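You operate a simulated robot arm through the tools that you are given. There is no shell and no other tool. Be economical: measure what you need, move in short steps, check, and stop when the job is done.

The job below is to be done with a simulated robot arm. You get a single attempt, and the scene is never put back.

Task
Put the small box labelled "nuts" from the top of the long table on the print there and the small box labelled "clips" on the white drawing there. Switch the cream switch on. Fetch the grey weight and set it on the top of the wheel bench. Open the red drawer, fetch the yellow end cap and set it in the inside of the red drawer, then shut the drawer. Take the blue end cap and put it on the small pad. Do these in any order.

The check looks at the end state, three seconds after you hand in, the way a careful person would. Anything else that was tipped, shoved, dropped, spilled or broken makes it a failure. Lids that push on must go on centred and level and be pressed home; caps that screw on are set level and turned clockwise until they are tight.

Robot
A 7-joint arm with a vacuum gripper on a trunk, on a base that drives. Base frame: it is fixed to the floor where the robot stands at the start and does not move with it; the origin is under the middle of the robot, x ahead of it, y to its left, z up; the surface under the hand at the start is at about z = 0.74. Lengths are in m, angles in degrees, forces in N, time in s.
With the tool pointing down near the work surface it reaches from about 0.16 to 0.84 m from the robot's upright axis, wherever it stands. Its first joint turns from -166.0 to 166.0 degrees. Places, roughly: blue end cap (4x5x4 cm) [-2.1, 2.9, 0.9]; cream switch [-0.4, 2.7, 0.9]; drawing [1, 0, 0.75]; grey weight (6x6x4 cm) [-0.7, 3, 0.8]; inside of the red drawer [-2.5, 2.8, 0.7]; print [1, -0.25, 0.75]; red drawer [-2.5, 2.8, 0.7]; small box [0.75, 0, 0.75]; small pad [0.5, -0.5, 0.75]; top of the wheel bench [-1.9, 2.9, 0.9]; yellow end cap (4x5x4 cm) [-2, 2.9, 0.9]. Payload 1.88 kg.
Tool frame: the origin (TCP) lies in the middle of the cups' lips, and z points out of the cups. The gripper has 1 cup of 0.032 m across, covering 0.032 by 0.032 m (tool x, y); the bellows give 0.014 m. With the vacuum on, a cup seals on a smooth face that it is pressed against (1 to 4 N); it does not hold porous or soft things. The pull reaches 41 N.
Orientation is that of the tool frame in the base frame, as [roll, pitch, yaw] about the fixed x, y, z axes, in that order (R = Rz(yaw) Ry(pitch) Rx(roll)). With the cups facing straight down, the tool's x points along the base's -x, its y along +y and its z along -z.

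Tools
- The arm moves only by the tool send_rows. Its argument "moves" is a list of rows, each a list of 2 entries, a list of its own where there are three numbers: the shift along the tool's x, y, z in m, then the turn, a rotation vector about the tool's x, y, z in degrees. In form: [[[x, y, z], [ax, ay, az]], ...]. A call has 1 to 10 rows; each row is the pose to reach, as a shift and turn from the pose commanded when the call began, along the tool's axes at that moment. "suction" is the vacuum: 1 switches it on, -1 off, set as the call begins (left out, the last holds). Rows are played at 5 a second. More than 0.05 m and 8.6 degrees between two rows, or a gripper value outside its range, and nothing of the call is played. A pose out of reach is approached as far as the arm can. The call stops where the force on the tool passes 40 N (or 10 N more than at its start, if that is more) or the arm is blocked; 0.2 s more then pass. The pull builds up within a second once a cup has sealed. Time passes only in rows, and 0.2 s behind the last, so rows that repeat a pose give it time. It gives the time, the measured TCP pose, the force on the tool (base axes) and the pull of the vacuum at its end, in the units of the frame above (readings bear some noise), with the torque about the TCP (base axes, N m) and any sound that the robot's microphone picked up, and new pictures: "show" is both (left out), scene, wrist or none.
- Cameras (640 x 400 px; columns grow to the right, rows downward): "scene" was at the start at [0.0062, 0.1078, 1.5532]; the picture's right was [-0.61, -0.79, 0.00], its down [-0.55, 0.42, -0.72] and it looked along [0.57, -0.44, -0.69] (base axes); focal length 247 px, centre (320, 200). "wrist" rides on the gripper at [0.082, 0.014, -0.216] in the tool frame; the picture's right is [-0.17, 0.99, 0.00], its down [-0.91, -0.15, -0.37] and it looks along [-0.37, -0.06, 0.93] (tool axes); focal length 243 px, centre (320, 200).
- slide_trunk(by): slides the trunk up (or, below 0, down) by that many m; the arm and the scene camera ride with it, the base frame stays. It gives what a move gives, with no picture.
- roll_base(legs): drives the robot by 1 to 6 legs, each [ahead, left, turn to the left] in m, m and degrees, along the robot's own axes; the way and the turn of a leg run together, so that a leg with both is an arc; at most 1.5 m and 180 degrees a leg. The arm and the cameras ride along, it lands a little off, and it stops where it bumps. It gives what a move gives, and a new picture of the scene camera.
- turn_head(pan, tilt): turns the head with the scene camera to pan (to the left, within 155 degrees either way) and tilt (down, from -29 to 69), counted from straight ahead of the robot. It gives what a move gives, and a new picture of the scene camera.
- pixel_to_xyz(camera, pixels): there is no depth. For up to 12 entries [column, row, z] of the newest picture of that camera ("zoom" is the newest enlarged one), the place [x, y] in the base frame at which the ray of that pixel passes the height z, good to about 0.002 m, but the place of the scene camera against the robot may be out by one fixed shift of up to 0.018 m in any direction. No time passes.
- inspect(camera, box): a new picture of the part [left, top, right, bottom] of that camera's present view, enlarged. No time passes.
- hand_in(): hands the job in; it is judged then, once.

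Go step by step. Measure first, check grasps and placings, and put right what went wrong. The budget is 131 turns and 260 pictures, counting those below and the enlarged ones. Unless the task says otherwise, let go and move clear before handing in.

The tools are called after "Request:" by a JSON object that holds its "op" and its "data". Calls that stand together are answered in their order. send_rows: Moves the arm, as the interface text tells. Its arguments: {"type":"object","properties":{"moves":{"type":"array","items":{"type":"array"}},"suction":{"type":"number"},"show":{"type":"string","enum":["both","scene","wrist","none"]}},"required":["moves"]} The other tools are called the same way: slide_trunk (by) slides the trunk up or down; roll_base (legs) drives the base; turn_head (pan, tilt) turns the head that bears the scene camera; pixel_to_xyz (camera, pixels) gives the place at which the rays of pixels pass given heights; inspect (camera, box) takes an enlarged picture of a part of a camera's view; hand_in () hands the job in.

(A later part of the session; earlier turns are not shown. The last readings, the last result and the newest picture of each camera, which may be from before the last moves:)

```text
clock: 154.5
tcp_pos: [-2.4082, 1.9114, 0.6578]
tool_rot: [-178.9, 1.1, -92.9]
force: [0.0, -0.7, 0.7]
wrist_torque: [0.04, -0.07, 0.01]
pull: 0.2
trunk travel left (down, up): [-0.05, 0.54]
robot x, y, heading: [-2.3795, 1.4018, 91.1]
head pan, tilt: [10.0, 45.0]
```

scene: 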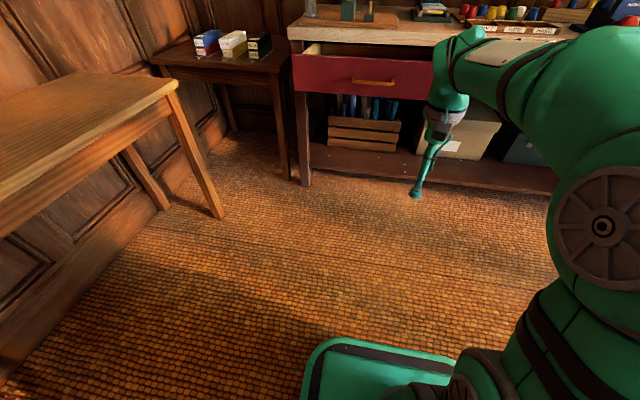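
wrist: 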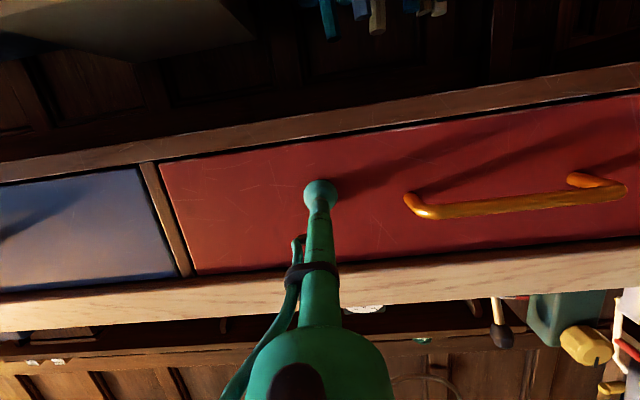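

The tool points down again. I'll raise the trunk in two slides, square the tool, and drive to (-1.87, 2.15), right of the open drawer.

Request:
{"op": "slide_trunk", "data": {"by": 0.4}}

Request:
{"op": "slide_trunk", "data": {"by": 0.05}}

Request:
{"op": "send_rows", "data": {"moves": [[[0, 0, 0], [-1.1, 1.1, -2.9]], [[0, 0, 0], [-1.1, 1.1, -2.9]]], "show": "none"}}

Request:
{"op": "roll_base", "data": {"legs": [[0, -0.51, -1], [0.7, 0, 0]]}}

Request:
{"op": "turn_head", "data": {"pan": 20, "tilt": 50}}

```text
clock: 158.3
tcp_pos: [-2.4088, 1.9118, 1.0579]
tool_rot: [-178.9, 1.4, -92.8]
force: [0.0, 0.3, 0.4]
wrist_torque: [-0.02, 0.01, -0.01]
pull: 0.1
trunk travel left (down, up): [-0.45, 0.14]
robot x, y, heading: [-2.3804, 1.4026, 90.7]
head pan, tilt: [10.0, 45.0]
```

```text
clock: 159.2
tcp_pos: [-2.4096, 1.9112, 1.1057]
tool_rot: [-179.0, 1.2, -92.8]
force: [0.2, -0.4, 0.0]
wrist_torque: [0.04, 0.01, 0.04]
pull: 0.1
trunk travel left (down, up): [-0.5, 0.09]
robot x, y, heading: [-2.3822, 1.4039, 90.9]
head pan, tilt: [10.0, 45.0]
```

```text
clock: 159.8
tcp_pos: [-2.4082, 1.9128, 1.1083]
tool_rot: [-179.8, 0.0, -89.9]
force: [-0.1, -0.3, 1.2]
wrist_torque: [-0.02, 0.01, -0.02]
pull: 0.0
trunk travel left (down, up): [-0.5, 0.09]
robot x, y, heading: [-2.3817, 1.4007, 91.1]
head pan, tilt: [10.0, 45.0]
```

```text
clock: 162.3
tcp_pos: [-1.9821, 1.9161, 1.107]
tool_rot: [-179.9, 0.2, -91.7]
force: [0.0, -0.5, -0.4]
wrist_torque: [0.01, 0.06, 0.02]
pull: 0.1
trunk travel left (down, up): [-0.5, 0.09]
robot x, y, heading: [-1.9717, 1.4095, 89.4]
head pan, tilt: [10.0, 45.0]
stopped in leg 1: the robot was blocked; the commanded pose is now the measured one
```

scene: 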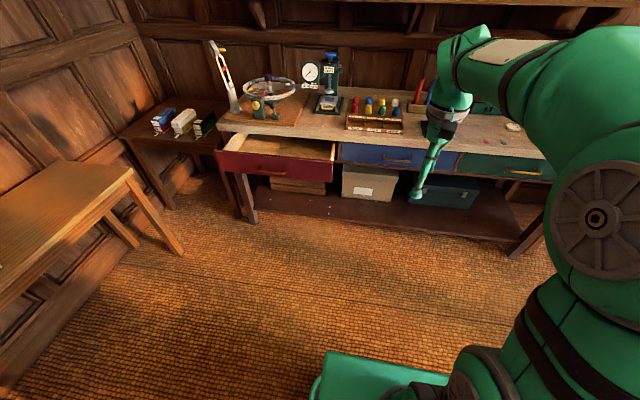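

```text
clock: 163.0
tcp_pos: [-1.9826, 1.9174, 1.1074]
tool_rot: [-179.8, 0.1, -91.6]
force: [0.4, -0.4, 0.1]
wrist_torque: [-0.02, -0.03, -0.02]
pull: 0.0
trunk travel left (down, up): [-0.5, 0.09]
robot x, y, heading: [-1.971, 1.4057, 89.2]
head pan, tilt: [20.0, 50.0]
```

scene: 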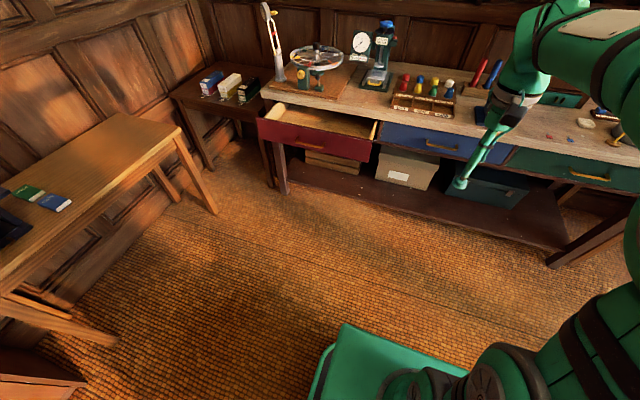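

The base bumped something on its right, probably the wheel stool. I'll look there.

Request:
{"op": "turn_head", "data": {"pan": -115, "tilt": 50}}

```text
clock: 165.2
tcp_pos: [-1.9822, 1.9164, 1.1076]
tool_rot: [-179.8, 0.1, -91.6]
force: [-0.4, -0.1, 0.2]
wrist_torque: [0.0, -0.04, 0.01]
pull: 0.0
trunk travel left (down, up): [-0.5, 0.09]
robot x, y, heading: [-1.9689, 1.4093, 89.4]
head pan, tilt: [-115.0, 50.0]
```

scene: 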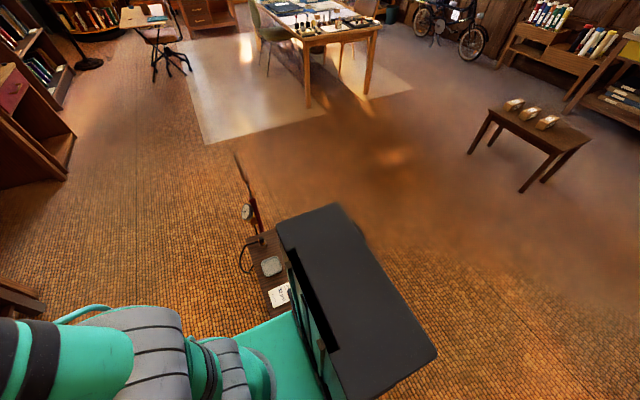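

The pump and stool still stand. I'll move off left, then forward, and look back.

Request:
{"op": "roll_base", "data": {"legs": [[0.05, 0.08, 0], [0.68, -0.1, 1]]}}

Request:
{"op": "turn_head", "data": {"pan": -145, "tilt": 40}}

```text
clock: 169.7
tcp_pos: [-1.9672, 2.6448, 1.1071]
tool_rot: [-179.9, 0.2, -90.8]
force: [0.2, 0.0, 0.6]
wrist_torque: [-0.02, 0.02, -0.02]
pull: 0.1
trunk travel left (down, up): [-0.5, 0.09]
robot x, y, heading: [-1.9499, 2.1371, 90.3]
head pan, tilt: [-115.0, 50.0]
```

scene: 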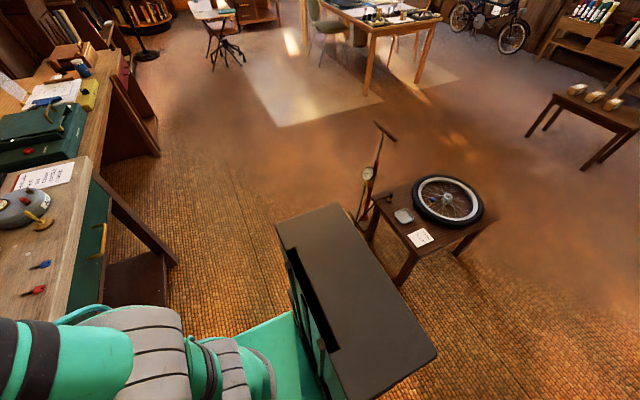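

```text
clock: 170.7
tcp_pos: [-1.9661, 2.6445, 1.1083]
tool_rot: [-180.0, 0.2, -90.8]
force: [-0.4, -0.7, -0.3]
wrist_torque: [0.02, 0.03, -0.01]
pull: 0.0
trunk travel left (down, up): [-0.5, 0.09]
robot x, y, heading: [-1.9445, 2.1386, 90.1]
head pan, tilt: [-145.0, 40.0]
```

scene: 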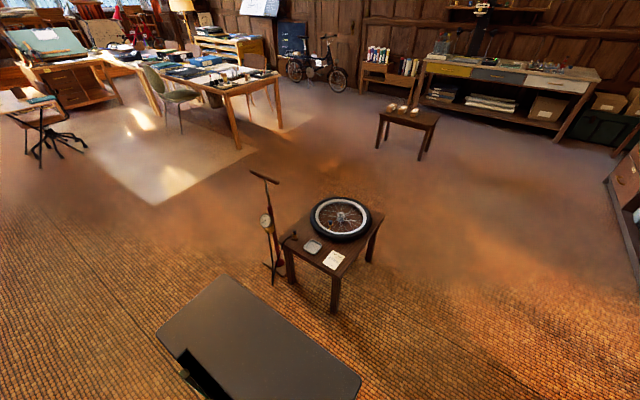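

Request:
{"op": "pixel_to_xyz", "data": {"camera": "scene", "pixels": [[335, 311, 0], [290, 281, 0], [371, 261, 0], [275, 278, 0]]}}

Request:
{"op": "turn_head", "data": {"pan": 5, "tilt": 52}}

Request:
{"op": "send_rows", "data": {"moves": [[[0, 0, 0], [0, 0, 0]]], "show": "wrist"}}

```text
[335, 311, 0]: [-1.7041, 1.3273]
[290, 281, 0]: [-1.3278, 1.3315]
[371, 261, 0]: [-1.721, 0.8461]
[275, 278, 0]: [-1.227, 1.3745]
```

```text
clock: 173.0
tcp_pos: [-1.9665, 2.6447, 1.1067]
tool_rot: [-179.9, 0.3, -90.8]
force: [1.2, 0.1, -0.1]
wrist_torque: [0.01, 0.04, -0.01]
pull: 0.1
trunk travel left (down, up): [-0.5, 0.09]
robot x, y, heading: [-1.9462, 2.1308, 90.2]
head pan, tilt: [5.0, 52.0]
```

scene: 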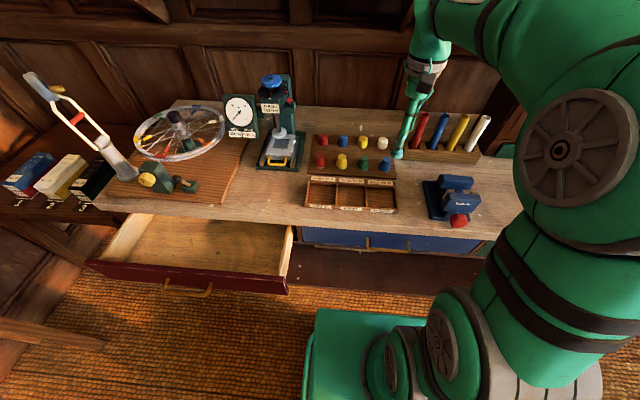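

```text
clock: 173.4
tcp_pos: [-1.9662, 2.6436, 1.1077]
tool_rot: [-179.8, 0.2, -90.7]
force: [-0.2, 0.5, -0.3]
wrist_torque: [-0.04, 0.01, 0.0]
pull: 0.1
trunk travel left (down, up): [-0.5, 0.09]
robot x, y, heading: [-1.9456, 2.1325, 90.0]
head pan, tilt: [5.0, 52.0]
```

wrist: 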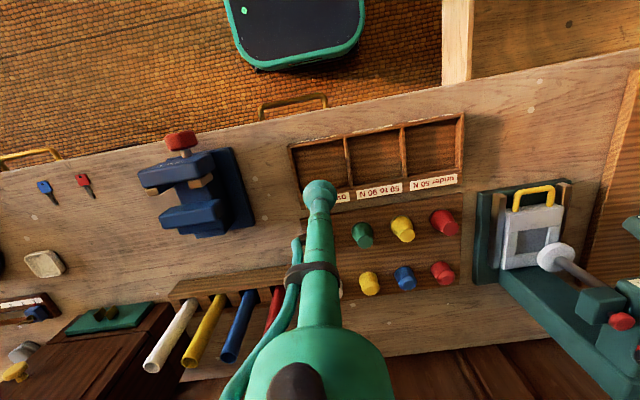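

The stool is where it was. Now I'll look at the caps: yellow at (369,283), blue at (405,278).

Request:
{"op": "inspect", "data": {"camera": "wrist", "box": [330, 195, 470, 300]}}

Request:
{"op": "pixel_to_xyz", "data": {"camera": "zoom", "pixels": [[320, 200, 0.9]]}}

Request:
{"op": "inspect", "data": {"camera": "scene", "box": [300, 125, 410, 180]}}

```text
3.81 times, centred on (400, 248) of wrist
```

zoom: 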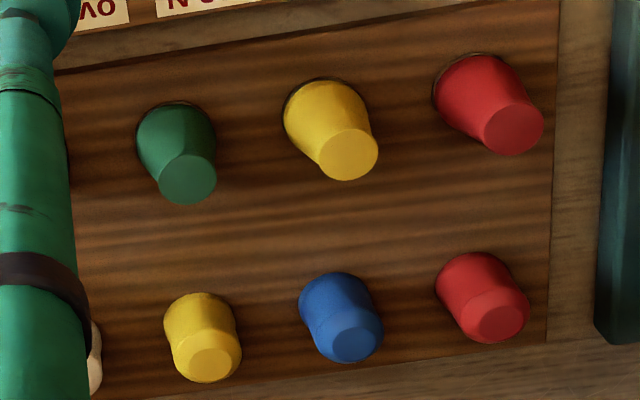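

```text
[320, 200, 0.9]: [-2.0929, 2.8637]
```

```text
5.82 times, centred on (355, 152) of scene
```

zoom: 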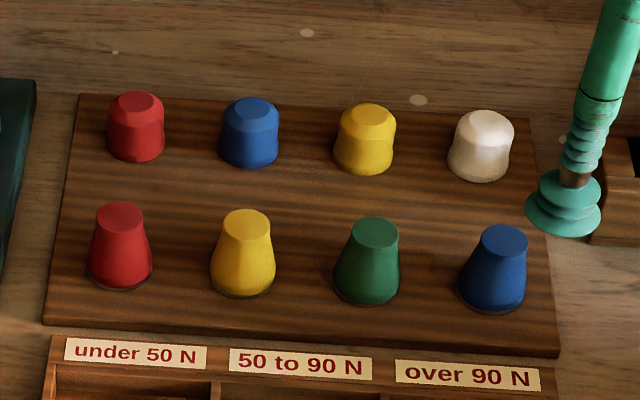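

Request:
{"op": "pixel_to_xyz", "data": {"camera": "wrist", "pixels": [[370.6, 290.5, 0.92], [409.7, 284.8, 0.92], [370.6, 290.5, 0.93], [409.7, 284.8, 0.93], [370.6, 290.5, 0.91], [409.7, 284.8, 0.91]]}}

Request:
{"op": "pixel_to_xyz", "data": {"camera": "scene", "pixels": [[363, 145.5, 0.92], [343, 144.7, 0.92], [363, 145.5, 0.93], [343, 144.7, 0.93], [363, 145.5, 0.91], [343, 144.7, 0.91]]}}

```text
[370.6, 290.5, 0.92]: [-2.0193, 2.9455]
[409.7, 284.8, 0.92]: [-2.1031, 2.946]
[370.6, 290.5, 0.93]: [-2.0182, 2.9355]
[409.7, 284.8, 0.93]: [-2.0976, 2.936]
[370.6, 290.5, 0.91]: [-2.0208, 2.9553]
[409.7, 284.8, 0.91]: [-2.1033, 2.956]
```

```text
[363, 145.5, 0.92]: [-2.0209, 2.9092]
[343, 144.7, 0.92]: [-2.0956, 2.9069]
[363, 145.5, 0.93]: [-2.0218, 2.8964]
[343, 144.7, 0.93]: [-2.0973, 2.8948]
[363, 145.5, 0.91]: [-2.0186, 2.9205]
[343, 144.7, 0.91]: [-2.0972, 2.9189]
```

Caps are at about (-2.02,2.94) and (-2.10,2.94). I'll move above the yellow one at z≈1.03.

Request:
{"op": "send_rows", "data": {"moves": [[[-0.045, 0.009, 0], [0, 0, 0]], [[-0.09, 0.018, 0], [0, 0, 0]], [[-0.135, 0.027, 0], [0, 0, 0]], [[-0.18, 0.036, 0], [0, 0, 0]], [[-0.225, 0.045, 0.01], [0, 0, -0.7]], [[-0.265, 0.054, 0.03], [0, 0, -0.7]], [[-0.29, 0.054, 0.06], [0, 0, -0.7]], [[-0.29, 0.054, 0.08], [0, 0, -0.7]], [[-0.29, 0.054, 0.08], [0, 0, -0.7]]], "show": "wrist"}}

Request:
{"op": "inspect", "data": {"camera": "wrist", "box": [260, 130, 400, 220]}}

```text
clock: 175.4
tcp_pos: [-2.0175, 2.9288, 1.0228]
tool_rot: [-179.9, 0.2, -90.1]
force: [0.0, -0.4, -0.4]
wrist_torque: [-0.04, -0.03, 0.03]
pull: 0.0
out of reach, approached as far as the arm can: row 6, 7, 8, 9
trunk travel left (down, up): [-0.5, 0.09]
robot x, y, heading: [-1.946, 2.135, 90.3]
head pan, tilt: [5.0, 52.0]
```

wrist: 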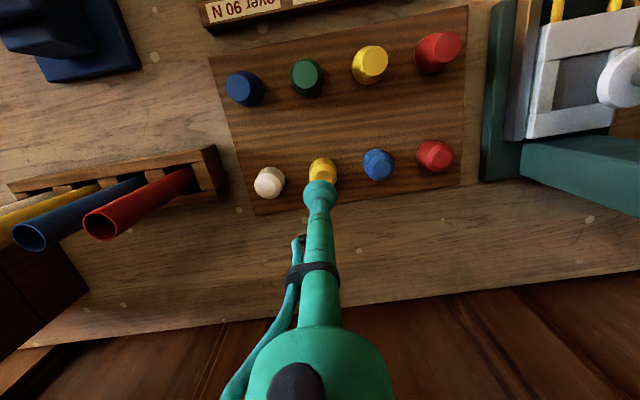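

```text
4.44 times, centred on (330, 175) of wrist
```

zoom: 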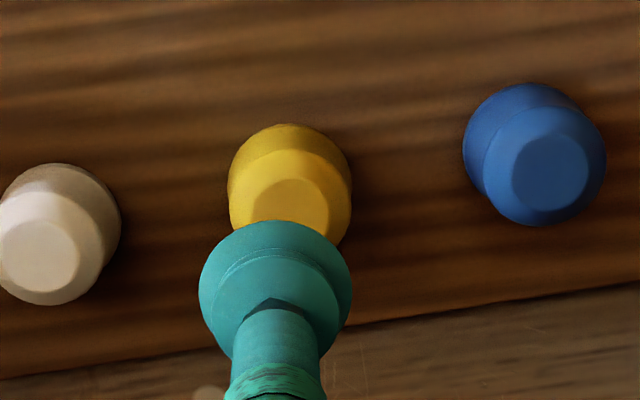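

Request:
{"op": "pixel_to_xyz", "data": {"camera": "wrist", "pixels": [[324.4, 178.8, 0.92], [324.4, 178.8, 0.91], [324.4, 178.8, 0.93], [381.8, 168.7, 0.92], [381.8, 168.7, 0.91], [381.8, 168.7, 0.93], [372.8, 168, 0.92], [390.8, 168, 0.92]]}}

```text
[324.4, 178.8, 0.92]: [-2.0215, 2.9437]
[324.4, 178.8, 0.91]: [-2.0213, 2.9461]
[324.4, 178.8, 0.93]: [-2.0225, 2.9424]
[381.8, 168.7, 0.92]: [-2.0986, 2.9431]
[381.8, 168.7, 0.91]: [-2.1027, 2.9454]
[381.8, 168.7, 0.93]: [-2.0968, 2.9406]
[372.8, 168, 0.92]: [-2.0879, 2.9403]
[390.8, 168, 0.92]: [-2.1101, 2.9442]
```

Top z≈0.922, centre (-2.0215,2.943). I'll roll ahead 0.04 for reach and re-read.

Request:
{"op": "roll_base", "data": {"legs": [[0.04, 0, 0]]}}

```text
clock: 176.3
tcp_pos: [-2.018, 2.9685, 1.0241]
tool_rot: [-179.9, 0.2, -90.3]
force: [-0.8, -0.5, -0.3]
wrist_torque: [0.01, 0.01, 0.0]
pull: 0.0
trunk travel left (down, up): [-0.5, 0.09]
robot x, y, heading: [-1.9462, 2.174, 90.1]
head pan, tilt: [5.0, 52.0]
```

scene: 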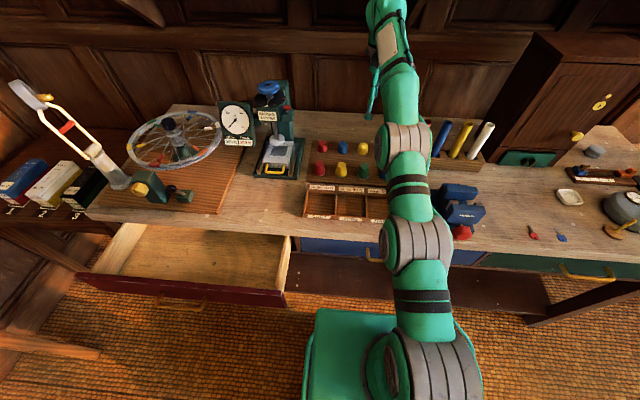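

Request:
{"op": "send_rows", "data": {"moves": [[[0.015, 0.002, 0.02], [0, 0, 0]], [[0.0255, 0.0035, 0.05], [0, 0, 0]], [[0.0255, 0.0035, 0.075], [0, 0, 0]], [[0.0255, 0.0035, 0.085], [0, 0, 0]], [[0.0255, 0.0035, 0.085], [0, 0, 0]]], "show": "wrist"}}

Request:
{"op": "inspect", "data": {"camera": "wrist", "box": [280, 150, 360, 210]}}

```text
clock: 177.5
tcp_pos: [-2.0247, 2.9731, 0.9456]
tool_rot: [-179.9, 0.0, -90.2]
force: [-0.4, -0.9, -0.3]
wrist_torque: [-0.01, 0.0, -0.01]
pull: 0.1
out of reach, approached as far as the arm can: row 2, 3, 4, 5
trunk travel left (down, up): [-0.5, 0.09]
robot x, y, heading: [-1.9441, 2.1747, 89.9]
head pan, tilt: [5.0, 52.0]
```

wrist: 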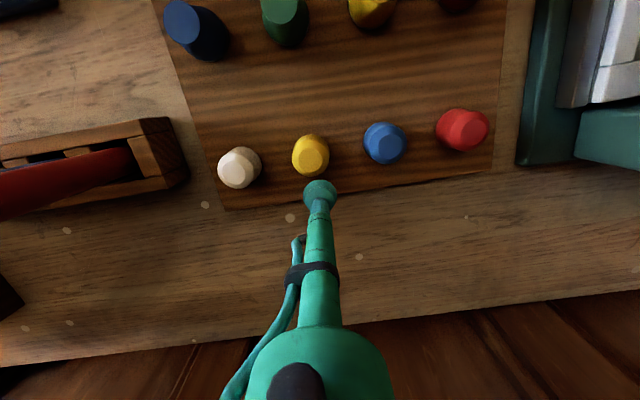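

```text
6.67 times, centred on (320, 180) of wrist
```

zoom: 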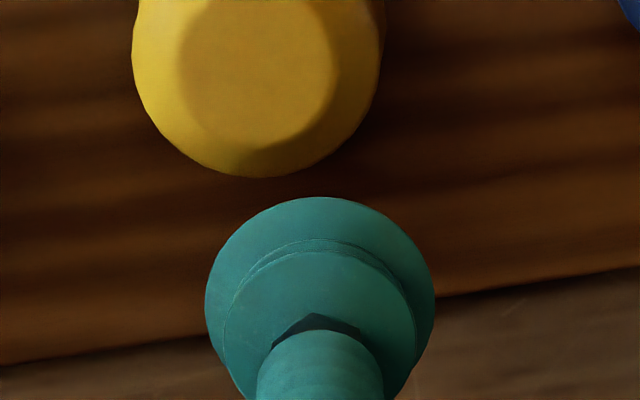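

The hand is 3 cm too far back (at y=2.973). I'll bring it back and check the reading.

Request:
{"op": "send_rows", "data": {"moves": [[[0.015, -0.002, -0.01], [0, 0, 0]], [[0.03, -0.003, -0.01], [0, 0, 0]], [[0.03, -0.003, -0.01], [0, 0, 0]]], "show": "none"}}

```text
clock: 178.3
tcp_pos: [-2.0242, 2.9684, 0.9623]
tool_rot: [-179.9, 0.0, -90.2]
force: [-0.1, -0.5, 0.0]
wrist_torque: [0.0, -0.01, -0.02]
pull: 0.0
out of reach, approached as far as the arm can: row 1, 2, 3
trunk travel left (down, up): [-0.5, 0.09]
robot x, y, heading: [-1.952, 2.1719, 89.9]
head pan, tilt: [5.0, 52.0]
```

Request:
{"op": "send_rows", "data": {"moves": [[[0.03, 0, 0], [0, 0, 0]], [[0.06, 0, 0], [0, 0, 0]], [[0.06, 0, 0], [0, 0, 0]]], "show": "none"}}

```text
clock: 179.1
tcp_pos: [-2.0295, 2.9655, 0.9715]
tool_rot: [-179.8, 0.0, -90.2]
force: [0.4, -0.1, -0.6]
wrist_torque: [0.01, -0.04, -0.03]
pull: 0.0
out of reach, approached as far as the arm can: row 1, 2, 3
trunk travel left (down, up): [-0.5, 0.09]
robot x, y, heading: [-1.9467, 2.179, 89.9]
head pan, tilt: [5.0, 52.0]
```

Request:
{"op": "send_rows", "data": {"moves": [[[0.04, 0, -0.02], [0, 0, 0]], [[0.08, 0, -0.04], [0, 0, 0]], [[0.12, 0, -0.06], [0, 0, 0]], [[0.16, 0, -0.06], [0, 0, 0]], [[0.2, 0, -0.06], [0, 0, 0]], [[0.2, 0, -0.06], [0, 0, 0]]], "show": "scene"}}

```text
clock: 180.5
tcp_pos: [-2.0359, 2.9377, 1.0391]
tool_rot: [-179.8, -0.4, -90.1]
force: [0.2, 0.0, -0.1]
wrist_torque: [0.02, 0.01, -0.01]
pull: 0.1
out of reach, approached as far as the arm can: row 1, 2, 3, 4, 5, 6
trunk travel left (down, up): [-0.5, 0.09]
robot x, y, heading: [-1.9486, 2.175, 90.0]
head pan, tilt: [5.0, 52.0]
```

scene: 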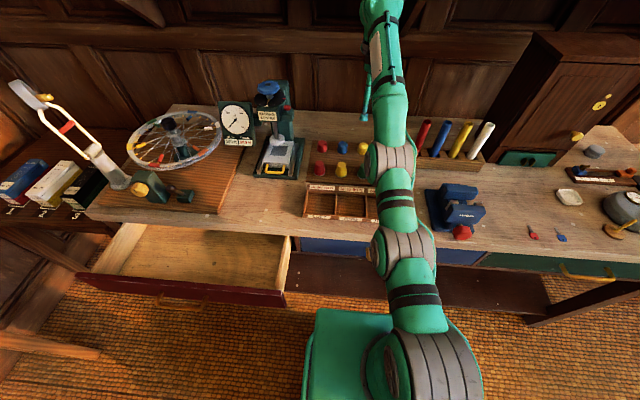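

The arm is stuck nearly straight. I'll raise the trunk and roll the base back so the hand is clear, then refold the arm there.

Request:
{"op": "slide_trunk", "data": {"by": 0.08}}

Request:
{"op": "roll_base", "data": {"legs": [[-0.4, 0, 0]]}}

Request:
{"op": "send_rows", "data": {"moves": [[[0.04, 0, 0], [0, 0, 0]], [[0.08, 0, 0], [0, 0, 0]], [[0.12, 0, 0], [0, 0, 0]], [[0.16, 0, 0], [0, 0, 0]], [[0.2, 0, 0], [0, 0, 0]], [[0.2, 0, 0], [0, 0, 0]]], "show": "scene"}}

```text
clock: 181.7
tcp_pos: [-2.0335, 2.904, 1.0523]
tool_rot: [-179.0, -6.6, -90.1]
force: [0.1, -0.3, -1.2]
wrist_torque: [-0.01, -0.01, -0.03]
pull: 0.1
trunk travel left (down, up): [-0.58, 0.01]
robot x, y, heading: [-1.9477, 2.1648, 89.9]
head pan, tilt: [5.0, 52.0]
```

```text
clock: 184.2
tcp_pos: [-2.0372, 2.5389, 1.121]
tool_rot: [-179.8, -0.4, -90.2]
force: [0.2, -0.6, 0.1]
wrist_torque: [0.02, 0.01, 0.01]
pull: 0.0
trunk travel left (down, up): [-0.58, 0.01]
robot x, y, heading: [-1.9484, 1.7739, 90.4]
head pan, tilt: [5.0, 52.0]
```

scene: 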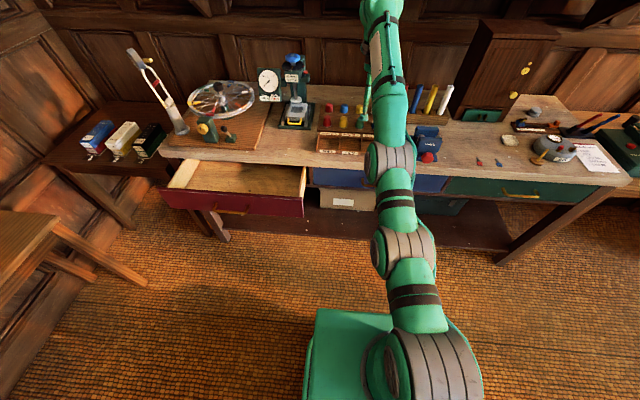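

```text
clock: 185.6
tcp_pos: [-2.0517, 2.5274, 1.1542]
tool_rot: [-179.7, -0.5, -90.1]
force: [0.4, -0.2, -0.3]
wrist_torque: [-0.04, -0.02, 0.02]
pull: 0.1
out of reach, approached as far as the arm can: row 1, 2, 3, 4, 5, 6
trunk travel left (down, up): [-0.58, 0.01]
robot x, y, heading: [-1.9464, 1.7748, 90.3]
head pan, tilt: [5.0, 52.0]
```

scene: 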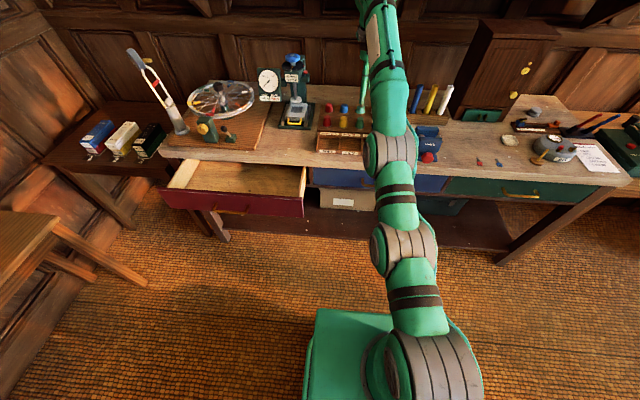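

Request:
{"op": "send_rows", "data": {"moves": [[[0.04, 0, 0.02], [0, 0, 0]], [[0.08, 0, 0.04], [0, 0, 0]], [[0.12, 0, 0.06], [0, 0, 0]], [[0.16, 0, 0.08], [0, 0, 0]], [[0.2, 0, 0.1], [0, 0, 0]], [[0.24, 0, 0.1], [0, 0, 0]], [[0.28, 0, 0.1], [0, 0, 0]], [[0.32, 0, 0.1], [0, 0, 0]], [[0.36, 0, 0.1], [0, 0, 0]]], "show": "scene"}}

```text
clock: 187.6
tcp_pos: [-2.0781, 2.5302, 1.1263]
tool_rot: [-179.7, -0.4, -90.1]
force: [-0.3, -0.4, 0.7]
wrist_torque: [-0.01, 0.04, 0.03]
pull: 0.1
out of reach, approached as far as the arm can: row 1, 2, 3, 4, 5, 6, 7, 8, 9
trunk travel left (down, up): [-0.58, 0.01]
robot x, y, heading: [-1.9493, 1.7799, 90.6]
head pan, tilt: [5.0, 52.0]
```

scene: 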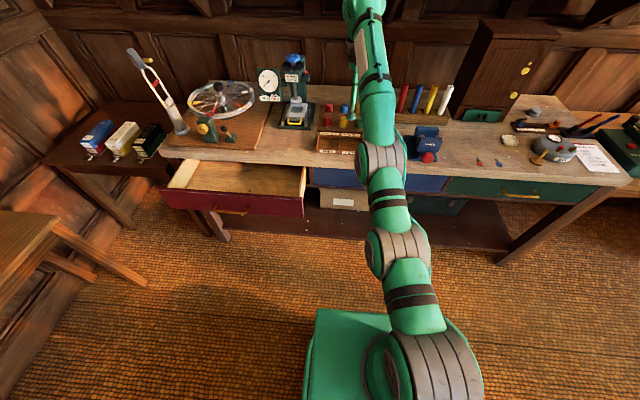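

My accumulated command now lies behind the robot's own axis. I'll bring the command forward to about 0.42 m ahead of the base so that the arm can solve it.

Request:
{"op": "send_rows", "data": {"moves": [[[-0.045, 0, -0.005], [0, 0, 0]], [[-0.09, 0, -0.01], [0, 0, 0]], [[-0.135, 0, -0.015], [0, 0, 0]], [[-0.18, 0, -0.02], [0, 0, 0]], [[-0.225, 0, -0.025], [0, 0, 0]], [[-0.27, 0, -0.03], [0, 0, 0]], [[-0.315, 0, -0.035], [0, 0, 0]], [[-0.36, 0, -0.04], [0, 0, 0]], [[-0.405, 0, -0.045], [0, 0, 0]], [[-0.45, 0, -0.05], [0, 0, 0]]], "show": "scene"}}

```text
clock: 189.8
tcp_pos: [-2.0581, 2.5819, 1.0398]
tool_rot: [-179.8, -0.4, -90.2]
force: [1.3, -0.3, 0.5]
wrist_torque: [-0.01, 0.03, 0.0]
pull: 0.1
out of reach, approached as far as the arm can: row 1, 2, 3, 4, 5, 6, 7, 8, 9, 10
trunk travel left (down, up): [-0.58, 0.01]
robot x, y, heading: [-1.9435, 1.777, 90.3]
head pan, tilt: [5.0, 52.0]
```

scene: 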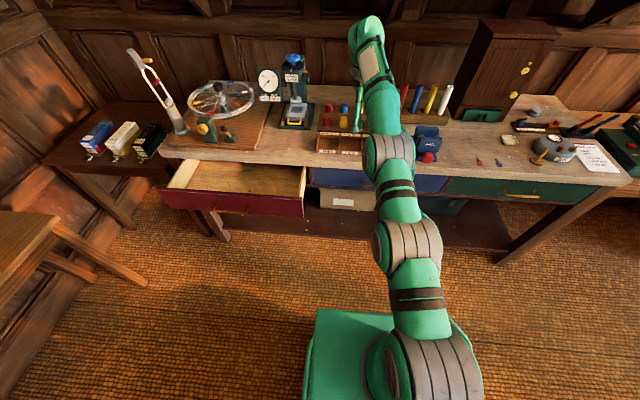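

It is still locked straight, likely slightly over-extended. I'll command outward past full stretch, then draw back in.

Request:
{"op": "send_rows", "data": {"moves": [[[-0.049, 0, 0], [0, 0, 0]], [[-0.098, 0, 0], [0, 0, 0]], [[-0.147, 0, 0], [0, 0, 0]], [[-0.196, 0, 0], [0, 0, 0]], [[-0.245, 0, 0], [0, 0, 0]], [[-0.294, 0, 0], [0, 0, 0]], [[-0.343, 0, 0], [0, 0, 0]], [[-0.392, 0, 0], [0, 0, 0]], [[-0.441, 0, 0], [0, 0, 0]], [[-0.49, 0, 0], [0, 0, 0]]], "show": "none"}}

Request:
{"op": "send_rows", "data": {"moves": [[[0.03, 0, 0], [0, 0, 0]], [[0.06, 0, 0], [0, 0, 0]], [[0.09, 0, 0], [0, 0, 0]], [[0.12, 0, 0], [0, 0, 0]], [[0.12, 0, 0], [0, 0, 0]]], "show": "scene"}}

```text
clock: 191.9
tcp_pos: [-2.0455, 2.5998, 0.9637]
tool_rot: [-179.7, -0.6, -90.1]
force: [-1.1, 0.3, -0.7]
wrist_torque: [0.0, 0.03, -0.01]
pull: 0.0
out of reach, approached as far as the arm can: row 1, 2, 3, 4, 5, 6, 7, 8, 9, 10
trunk travel left (down, up): [-0.58, 0.01]
robot x, y, heading: [-1.9448, 1.78, 90.4]
head pan, tilt: [5.0, 52.0]
```

```text
clock: 193.2
tcp_pos: [-2.0414, 2.4767, 0.9635]
tool_rot: [-179.7, -0.4, -90.1]
force: [0.3, -0.1, -0.3]
wrist_torque: [0.07, 0.04, -0.03]
pull: 0.0
trunk travel left (down, up): [-0.58, 0.01]
robot x, y, heading: [-1.946, 1.7776, 90.2]
head pan, tilt: [5.0, 52.0]
```

scene: 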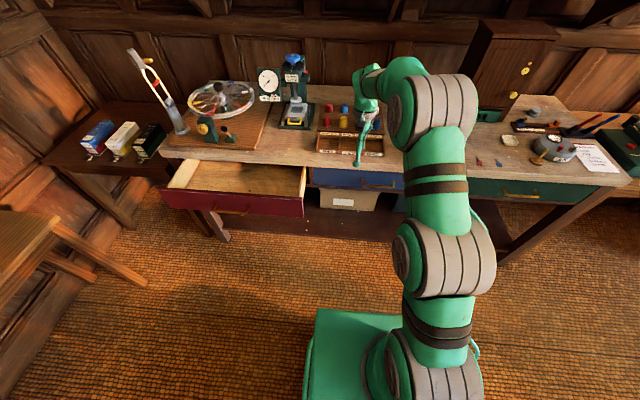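

Freed: the elbow bends again. I'll retract to a travel pose, then stand closer (y≈2.24) so the caps are within comfortable reach.

Request:
{"op": "send_rows", "data": {"moves": [[[0.03, -0.01, -0.02], [0, 0, 0]], [[0.06, -0.02, -0.04], [0, 0, 0]], [[0.09, -0.03, -0.06], [0, 0, 0]], [[0.12, -0.04, -0.08], [0, 0, 0]], [[0.15, -0.05, -0.1], [0, 0, 0]], [[0.19, -0.06, -0.11], [0, 0, 0]], [[0.22, -0.07, -0.12], [0, 0, 0]]], "show": "none"}}

Request:
{"op": "roll_base", "data": {"legs": [[0.46, 0, 0]]}}

```text
clock: 194.8
tcp_pos: [-1.9692, 2.2571, 1.0838]
tool_rot: [-179.7, -0.4, -90.0]
force: [0.2, 0.0, -1.0]
wrist_torque: [0.0, -0.02, 0.02]
pull: 0.1
trunk travel left (down, up): [-0.58, 0.01]
robot x, y, heading: [-1.9464, 1.7739, 90.3]
head pan, tilt: [5.0, 52.0]
```

```text
clock: 197.5
tcp_pos: [-1.9739, 2.7164, 1.0825]
tool_rot: [-179.8, -0.5, -89.9]
force: [0.0, 0.3, 0.2]
wrist_torque: [0.03, -0.01, -0.02]
pull: 0.0
trunk travel left (down, up): [-0.58, 0.01]
robot x, y, heading: [-1.9496, 2.2344, 90.7]
head pan, tilt: [5.0, 52.0]
```

scene: 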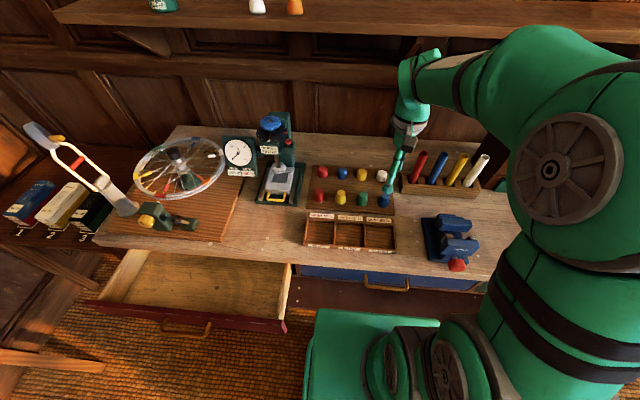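

Now I'll go above the yellow cap at z≈0.965.

Request:
{"op": "send_rows", "data": {"moves": [[[-0.045, 0.01, 0], [0, 0, 0]], [[-0.09, 0.02, 0], [0, 0, 0]], [[-0.135, 0.03, 0], [0, 0, 0]], [[-0.18, 0.04, 0.01], [0, 0, 0]], [[-0.215, 0.047, 0.03], [0, 0, 0]], [[-0.227, 0.047, 0.07], [0, 0, 0]], [[-0.227, 0.047, 0.117], [0, 0, 0]], [[-0.227, 0.047, 0.117], [0, 0, 0]]], "show": "wrist"}}

Request:
{"op": "inspect", "data": {"camera": "wrist", "box": [280, 140, 360, 200]}}

```text
clock: 199.3
tcp_pos: [-2.022, 2.9405, 0.9647]
tool_rot: [-179.8, -0.4, -89.8]
force: [0.6, -0.9, 0.7]
wrist_torque: [0.0, 0.02, 0.0]
pull: 0.1
trunk travel left (down, up): [-0.58, 0.01]
robot x, y, heading: [-1.9494, 2.2356, 90.7]
head pan, tilt: [5.0, 52.0]
```

wrist: 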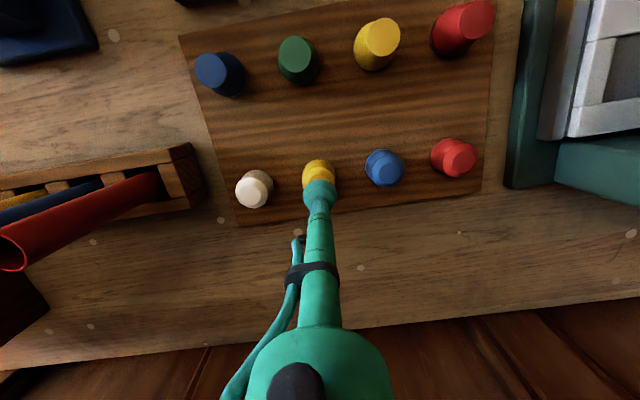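

```text
6.67 times, centred on (320, 170) of wrist
```

zoom: 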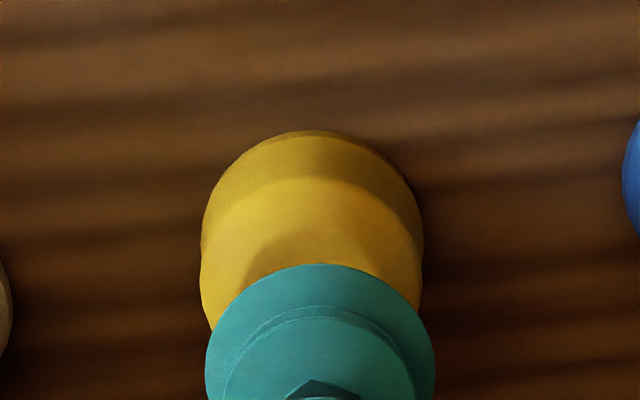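

Request:
{"op": "pixel_to_xyz", "data": {"camera": "zoom", "pixels": [[313, 298, 0.922], [245, 298, 0.922], [380, 298, 0.922], [312, 230, 0.922]]}}

```text
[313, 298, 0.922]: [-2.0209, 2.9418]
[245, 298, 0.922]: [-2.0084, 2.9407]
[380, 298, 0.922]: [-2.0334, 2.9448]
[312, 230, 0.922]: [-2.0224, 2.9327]
```

Aligned to within 2 mm (facet about 2.5 cm). I'll press down with the vacuum on.

Request:
{"op": "send_rows", "data": {"moves": [[[-0.002, -0.001, 0.02], [0, 0, 0]], [[-0.002, -0.001, 0.035], [0, 0, 0]], [[-0.002, -0.001, 0.042], [0, 0, 0]], [[-0.002, -0.001, 0.046], [0, 0, 0]], [[-0.002, -0.001, 0.046], [0, 0, 0]], [[-0.002, -0.001, 0.046], [0, 0, 0]], [[-0.002, -0.001, 0.046], [0, 0, 0]]], "suction": 1, "show": "none"}}

```text
clock: 200.9
tcp_pos: [-2.0201, 2.9432, 0.9218]
tool_rot: [-179.8, -0.1, -89.8]
force: [2.5, 0.4, 28.1]
wrist_torque: [0.1, 0.08, -0.04]
pull: 40.4
trunk travel left (down, up): [-0.58, 0.01]
robot x, y, heading: [-1.9477, 2.2349, 90.5]
head pan, tilt: [5.0, 52.0]
```

Sealed. I'll lift and carry out over the bench front.

Request:
{"op": "send_rows", "data": {"moves": [[[0, 0, -0.045], [0, 0, 0]], [[0, 0, -0.09], [0, 0, 0]], [[0, 0, -0.13], [0, 0, 0]], [[0.045, 0, -0.14], [0, 0, 0]], [[0.09, 0, -0.14], [0, 0, 0]], [[0.135, 0, -0.14], [0, 0, 0]], [[0.18, 0, -0.14], [0, 0, 0]], [[0.225, 0.02, -0.14], [0, 0, 0]], [[0.265, 0.04, -0.14], [0, 0, 0]], [[0.3, 0.07, -0.14], [0, 0, 0]]], "show": "scene"}}

```text
clock: 203.1
tcp_pos: [-2.0922, 2.6444, 1.0599]
tool_rot: [-179.9, -0.4, -90.0]
force: [0.2, 0.0, -0.8]
wrist_torque: [0.03, 0.04, 0.03]
pull: 40.3
trunk travel left (down, up): [-0.58, 0.01]
robot x, y, heading: [-1.9475, 2.2391, 90.8]
head pan, tilt: [5.0, 52.0]
```

scene: 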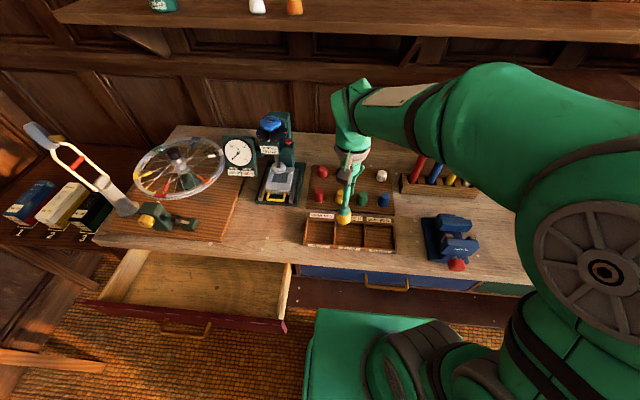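

The cap is held. I'll carry it on over the open drawer at (-2.42,2.495).

Request:
{"op": "send_rows", "data": {"moves": [[[0.02, 0.04, 0], [0, 0, 0]], [[0.04, 0.08, 0], [0, 0, 0]], [[0.06, 0.12, 0], [0, 0, 0]], [[0.08, 0.16, 0], [0, 0, 0]], [[0.1, 0.2, 0], [0, 0, 0]], [[0.12, 0.24, 0], [0, 0, 0]], [[0.135, 0.285, 0], [0, 0, 0]], [[0.15, 0.328, 0], [0, 0, 0]], [[0.15, 0.328, 0.03], [0, 0, 0]], [[0.15, 0.328, 0.03], [0, 0, 0]]], "show": "both"}}

```text
clock: 205.3
tcp_pos: [-2.4181, 2.4942, 1.0312]
tool_rot: [-179.8, -0.4, -89.9]
force: [-1.0, 0.3, -0.8]
wrist_torque: [0.01, -0.03, -0.01]
pull: 40.6
trunk travel left (down, up): [-0.58, 0.01]
robot x, y, heading: [-1.9477, 2.2401, 90.3]
head pan, tilt: [5.0, 52.0]
```

scene: 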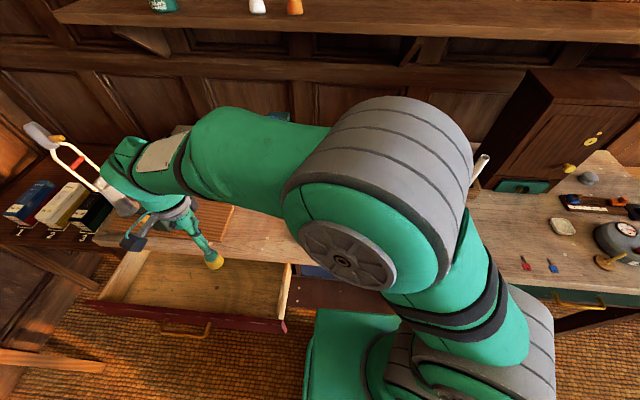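
wrist: 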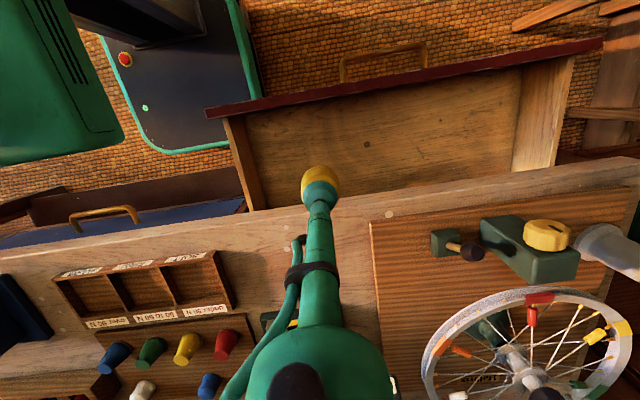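

I'll check the drawer inside's extents against the landing point.

Request:
{"op": "pixel_to_xyz", "data": {"camera": "wrist", "pixels": [[245, 117, 0.8], [520, 68, 0.8], [240, 110, 0.8], [267, 208, 0.86], [320, 200, 0.86], [575, 55, 0.8], [300, 115, 0.72], [210, 118, 0.81]]}}

```text
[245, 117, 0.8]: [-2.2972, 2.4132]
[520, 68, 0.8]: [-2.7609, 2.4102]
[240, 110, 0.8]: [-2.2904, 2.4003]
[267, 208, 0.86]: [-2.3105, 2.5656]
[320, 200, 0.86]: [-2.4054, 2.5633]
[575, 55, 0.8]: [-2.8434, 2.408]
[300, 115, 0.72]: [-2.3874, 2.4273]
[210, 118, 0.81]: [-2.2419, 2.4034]
```

The opening is y 2.41–2.56, so y≈2.485 is central. I'll lower to z≈0.80.

Request:
{"op": "send_rows", "data": {"moves": [[[0.008, 0, 0.04], [0, 0, 0]], [[0.008, 0, 0.08], [0, 0, 0]], [[0.008, 0, 0.12], [0, 0, 0]], [[0.008, 0, 0.16], [0, 0, 0]], [[0.008, 0, 0.2], [0, 0, 0]], [[0.008, 0, 0.23], [0, 0, 0]], [[0.008, 0, 0.23], [0, 0, 0]]], "show": "both"}}

```text
clock: 206.9
tcp_pos: [-2.4176, 2.4842, 0.802]
tool_rot: [-179.8, -0.4, -89.9]
force: [-0.2, 0.1, -1.6]
wrist_torque: [-0.01, 0.01, 0.02]
pull: 40.8
trunk travel left (down, up): [-0.58, 0.01]
robot x, y, heading: [-1.9449, 2.2334, 90.4]
head pan, tilt: [5.0, 52.0]
```

scene: 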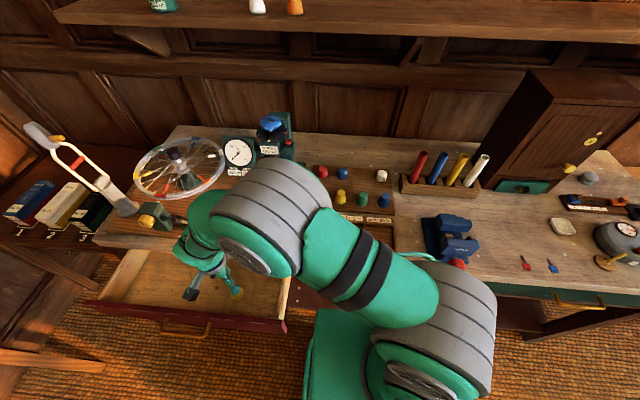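
wrist: 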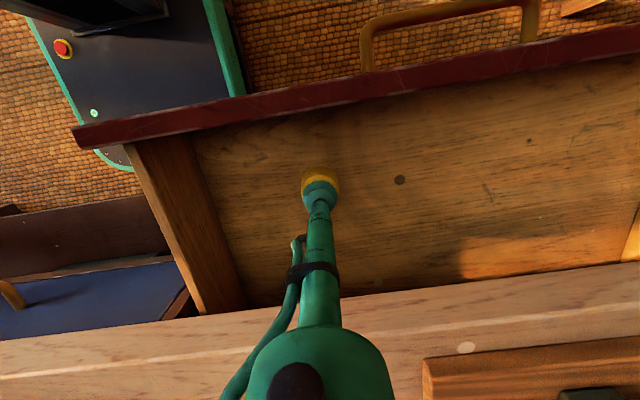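

Inside the drawer walls. I'll lower slowly to find the floor.

Request:
{"op": "send_rows", "data": {"moves": [[[0, 0, 0.015], [0, 0, 0]], [[0, 0, 0.027], [0, 0, 0]], [[0, 0, 0.037], [0, 0, 0]], [[0, 0, 0.044], [0, 0, 0]], [[0, 0, 0.048], [0, 0, 0]], [[0, 0, 0.048], [0, 0, 0]]], "show": "none"}}

```text
clock: 208.3
tcp_pos: [-2.4163, 2.4839, 0.7526]
tool_rot: [-179.8, -0.4, -89.8]
force: [0.3, 0.1, -0.9]
wrist_torque: [0.0, -0.02, -0.01]
pull: 40.4
trunk travel left (down, up): [-0.58, 0.01]
robot x, y, heading: [-1.9471, 2.2388, 90.4]
head pan, tilt: [5.0, 52.0]
```

Request:
{"op": "send_rows", "data": {"moves": [[[0, 0, 0.004], [0, 0, 0]], [[0, 0, 0.007], [0, 0, 0]], [[0, 0, 0.01], [0, 0, 0]], [[0, 0, 0.01], [0, 0, 0]]], "show": "none"}}

```text
clock: 209.3
tcp_pos: [-2.4177, 2.4831, 0.7457]
tool_rot: [179.9, -0.3, -89.8]
force: [3.4, 0.6, 27.7]
wrist_torque: [0.11, 0.02, -0.05]
pull: 40.8
trunk travel left (down, up): [-0.58, 0.01]
robot x, y, heading: [-1.9487, 2.2385, 90.5]
head pan, tilt: [5.0, 52.0]
```

Floor contact. I'll release and rise straight up.

Request:
{"op": "send_rows", "data": {"moves": [[[0, 0, -0.003], [0, 0, 0]], [[0, 0, -0.003], [0, 0, 0]], [[0, 0, -0.004], [0, 0, 0]], [[0, 0, -0.007], [0, 0, 0]], [[0, 0, -0.02], [0, 0, 0]], [[0, 0, -0.065], [0, 0, 0]], [[0, 0, -0.11], [0, 0, 0]], [[0, 0, -0.155], [0, 0, 0]], [[0, 0, -0.2], [0, 0, 0]], [[0, 0, -0.245], [0, 0, 0]]], "suction": -1, "show": "wrist"}}

```text
clock: 211.5
tcp_pos: [-2.4184, 2.484, 0.9886]
tool_rot: [-179.8, -0.5, -89.9]
force: [0.5, 0.5, 0.1]
wrist_torque: [0.02, 0.0, 0.01]
pull: 0.0
trunk travel left (down, up): [-0.58, 0.01]
robot x, y, heading: [-1.95, 2.2362, 90.4]
head pan, tilt: [5.0, 52.0]
```

wrist: 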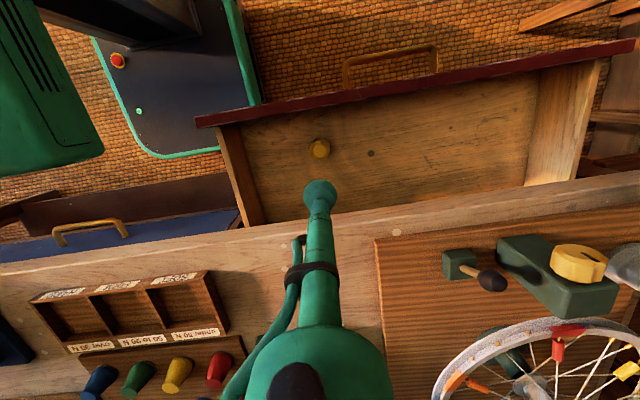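

The yellow cap stands in the drawer at (319,148). To shut it I'll bring the hand in front of the face, right of the handle, with the tool tilted 35° so its tip leads.

Request:
{"op": "send_rows", "data": {"moves": [[[0.045, -0.01, 0], [0, 0, 0]], [[0.09, -0.02, 0], [0, 0, 0]], [[0.135, -0.028, 0], [0, 0, 0]], [[0.18, -0.028, 0], [0, 0, 0]], [[0.2, -0.028, 0], [0, -7, 0]], [[0.2, -0.028, 0], [0, -14, 0]], [[0.2, -0.028, 0], [0, -21, 0]], [[0.2, -0.028, 0], [0, -28, 0]], [[0.2, -0.028, 0], [0, -35, 0]], [[0.2, -0.028, 0], [0, -35, 0]]], "show": "wrist"}}

```text
clock: 213.7
tcp_pos: [-2.4035, 2.3415, 1.0212]
tool_rot: [175.1, 32.8, -100.3]
force: [0.4, -0.2, -0.2]
wrist_torque: [0.0, 0.05, 0.01]
pull: 0.1
trunk travel left (down, up): [-0.58, 0.01]
robot x, y, heading: [-1.947, 2.2386, 90.8]
head pan, tilt: [5.0, 52.0]
stopped in row 10: the arm was blocked; the commanded pose is now the measured one
```

wrist: 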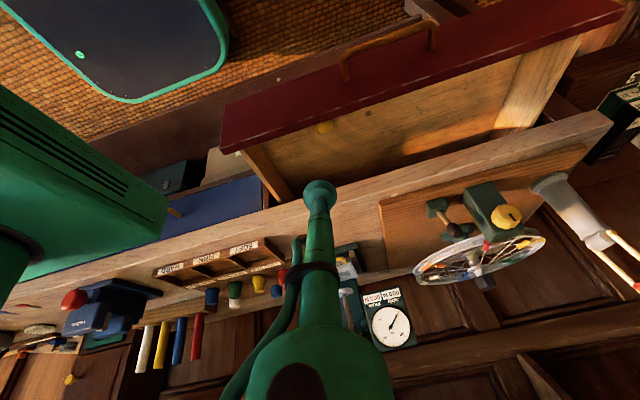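

The arm is cramped here, so I'll back the base off and stand in front of the drawer as before.

Request:
{"op": "roll_base", "data": {"legs": [[-0.48, 0, 0], [0, 0.4, 0]]}}

Request:
{"op": "send_rows", "data": {"moves": [[[0, 0, 0], [0, 0, -5]], [[0, 0, 0], [0, 0, -8]]], "show": "scene"}}

```text
clock: 218.6
tcp_pos: [-2.7904, 1.8611, 1.0211]
tool_rot: [175.2, 32.8, -100.3]
force: [-0.5, -0.2, -0.8]
wrist_torque: [-0.01, 0.01, 0.02]
pull: 0.0
trunk travel left (down, up): [-0.58, 0.01]
robot x, y, heading: [-2.3325, 1.7564, 90.7]
head pan, tilt: [5.0, 52.0]
```

scene: 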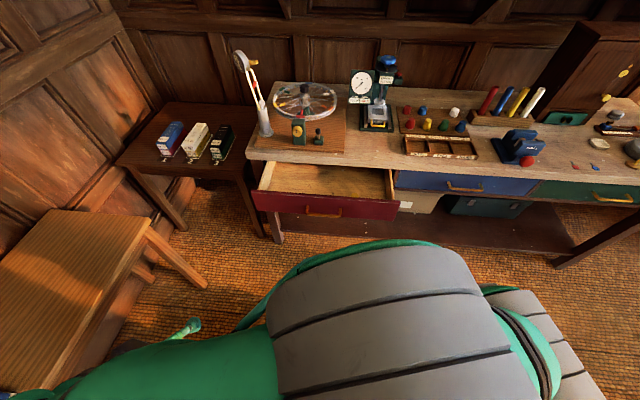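

```text
clock: 219.2
tcp_pos: [-2.7891, 1.8626, 1.022]
tool_rot: [-179.6, 33.2, -90.6]
force: [0.3, 0.0, -0.4]
wrist_torque: [-0.02, 0.0, 0.02]
pull: 0.0
trunk travel left (down, up): [-0.58, 0.01]
robot x, y, heading: [-2.3375, 1.7566, 90.8]
head pan, tilt: [5.0, 52.0]
```

scene: 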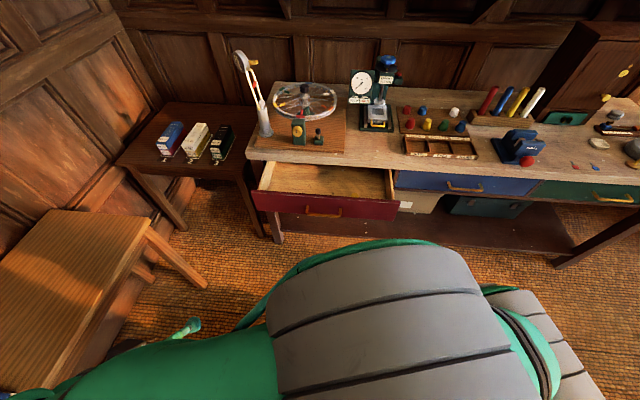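

I'll bring the hand round to in front of the drawer.

Request:
{"op": "send_rows", "data": {"moves": [[[-0.023, -0.033, 0.025], [0, 0, 0]], [[-0.046, -0.066, 0.05], [0, 0, 0]], [[-0.069, -0.099, 0.075], [0, 0, 0]], [[-0.092, -0.132, 0.1], [0, 0, 0]], [[-0.115, -0.165, 0.125], [0, 0, 0]], [[-0.138, -0.198, 0.15], [0, 0, 0]], [[-0.161, -0.231, 0.175], [0, 0, 0]], [[-0.184, -0.264, 0.2], [0, 0, 0]], [[-0.207, -0.297, 0.225], [0, 0, 0]], [[-0.23, -0.33, 0.25], [0, 0, 0]]], "show": "none"}}

```text
clock: 221.5
tcp_pos: [-2.5278, 2.1516, 0.934]
tool_rot: [-179.4, 33.0, -78.0]
force: [0.9, 0.6, -0.1]
wrist_torque: [0.05, 0.0, 0.0]
pull: 0.3
trunk travel left (down, up): [-0.58, 0.01]
robot x, y, heading: [-2.3382, 1.7568, 90.6]
head pan, tilt: [5.0, 52.0]
stopped in row 10: the arm was blocked; the commanded pose is now the measured one
```

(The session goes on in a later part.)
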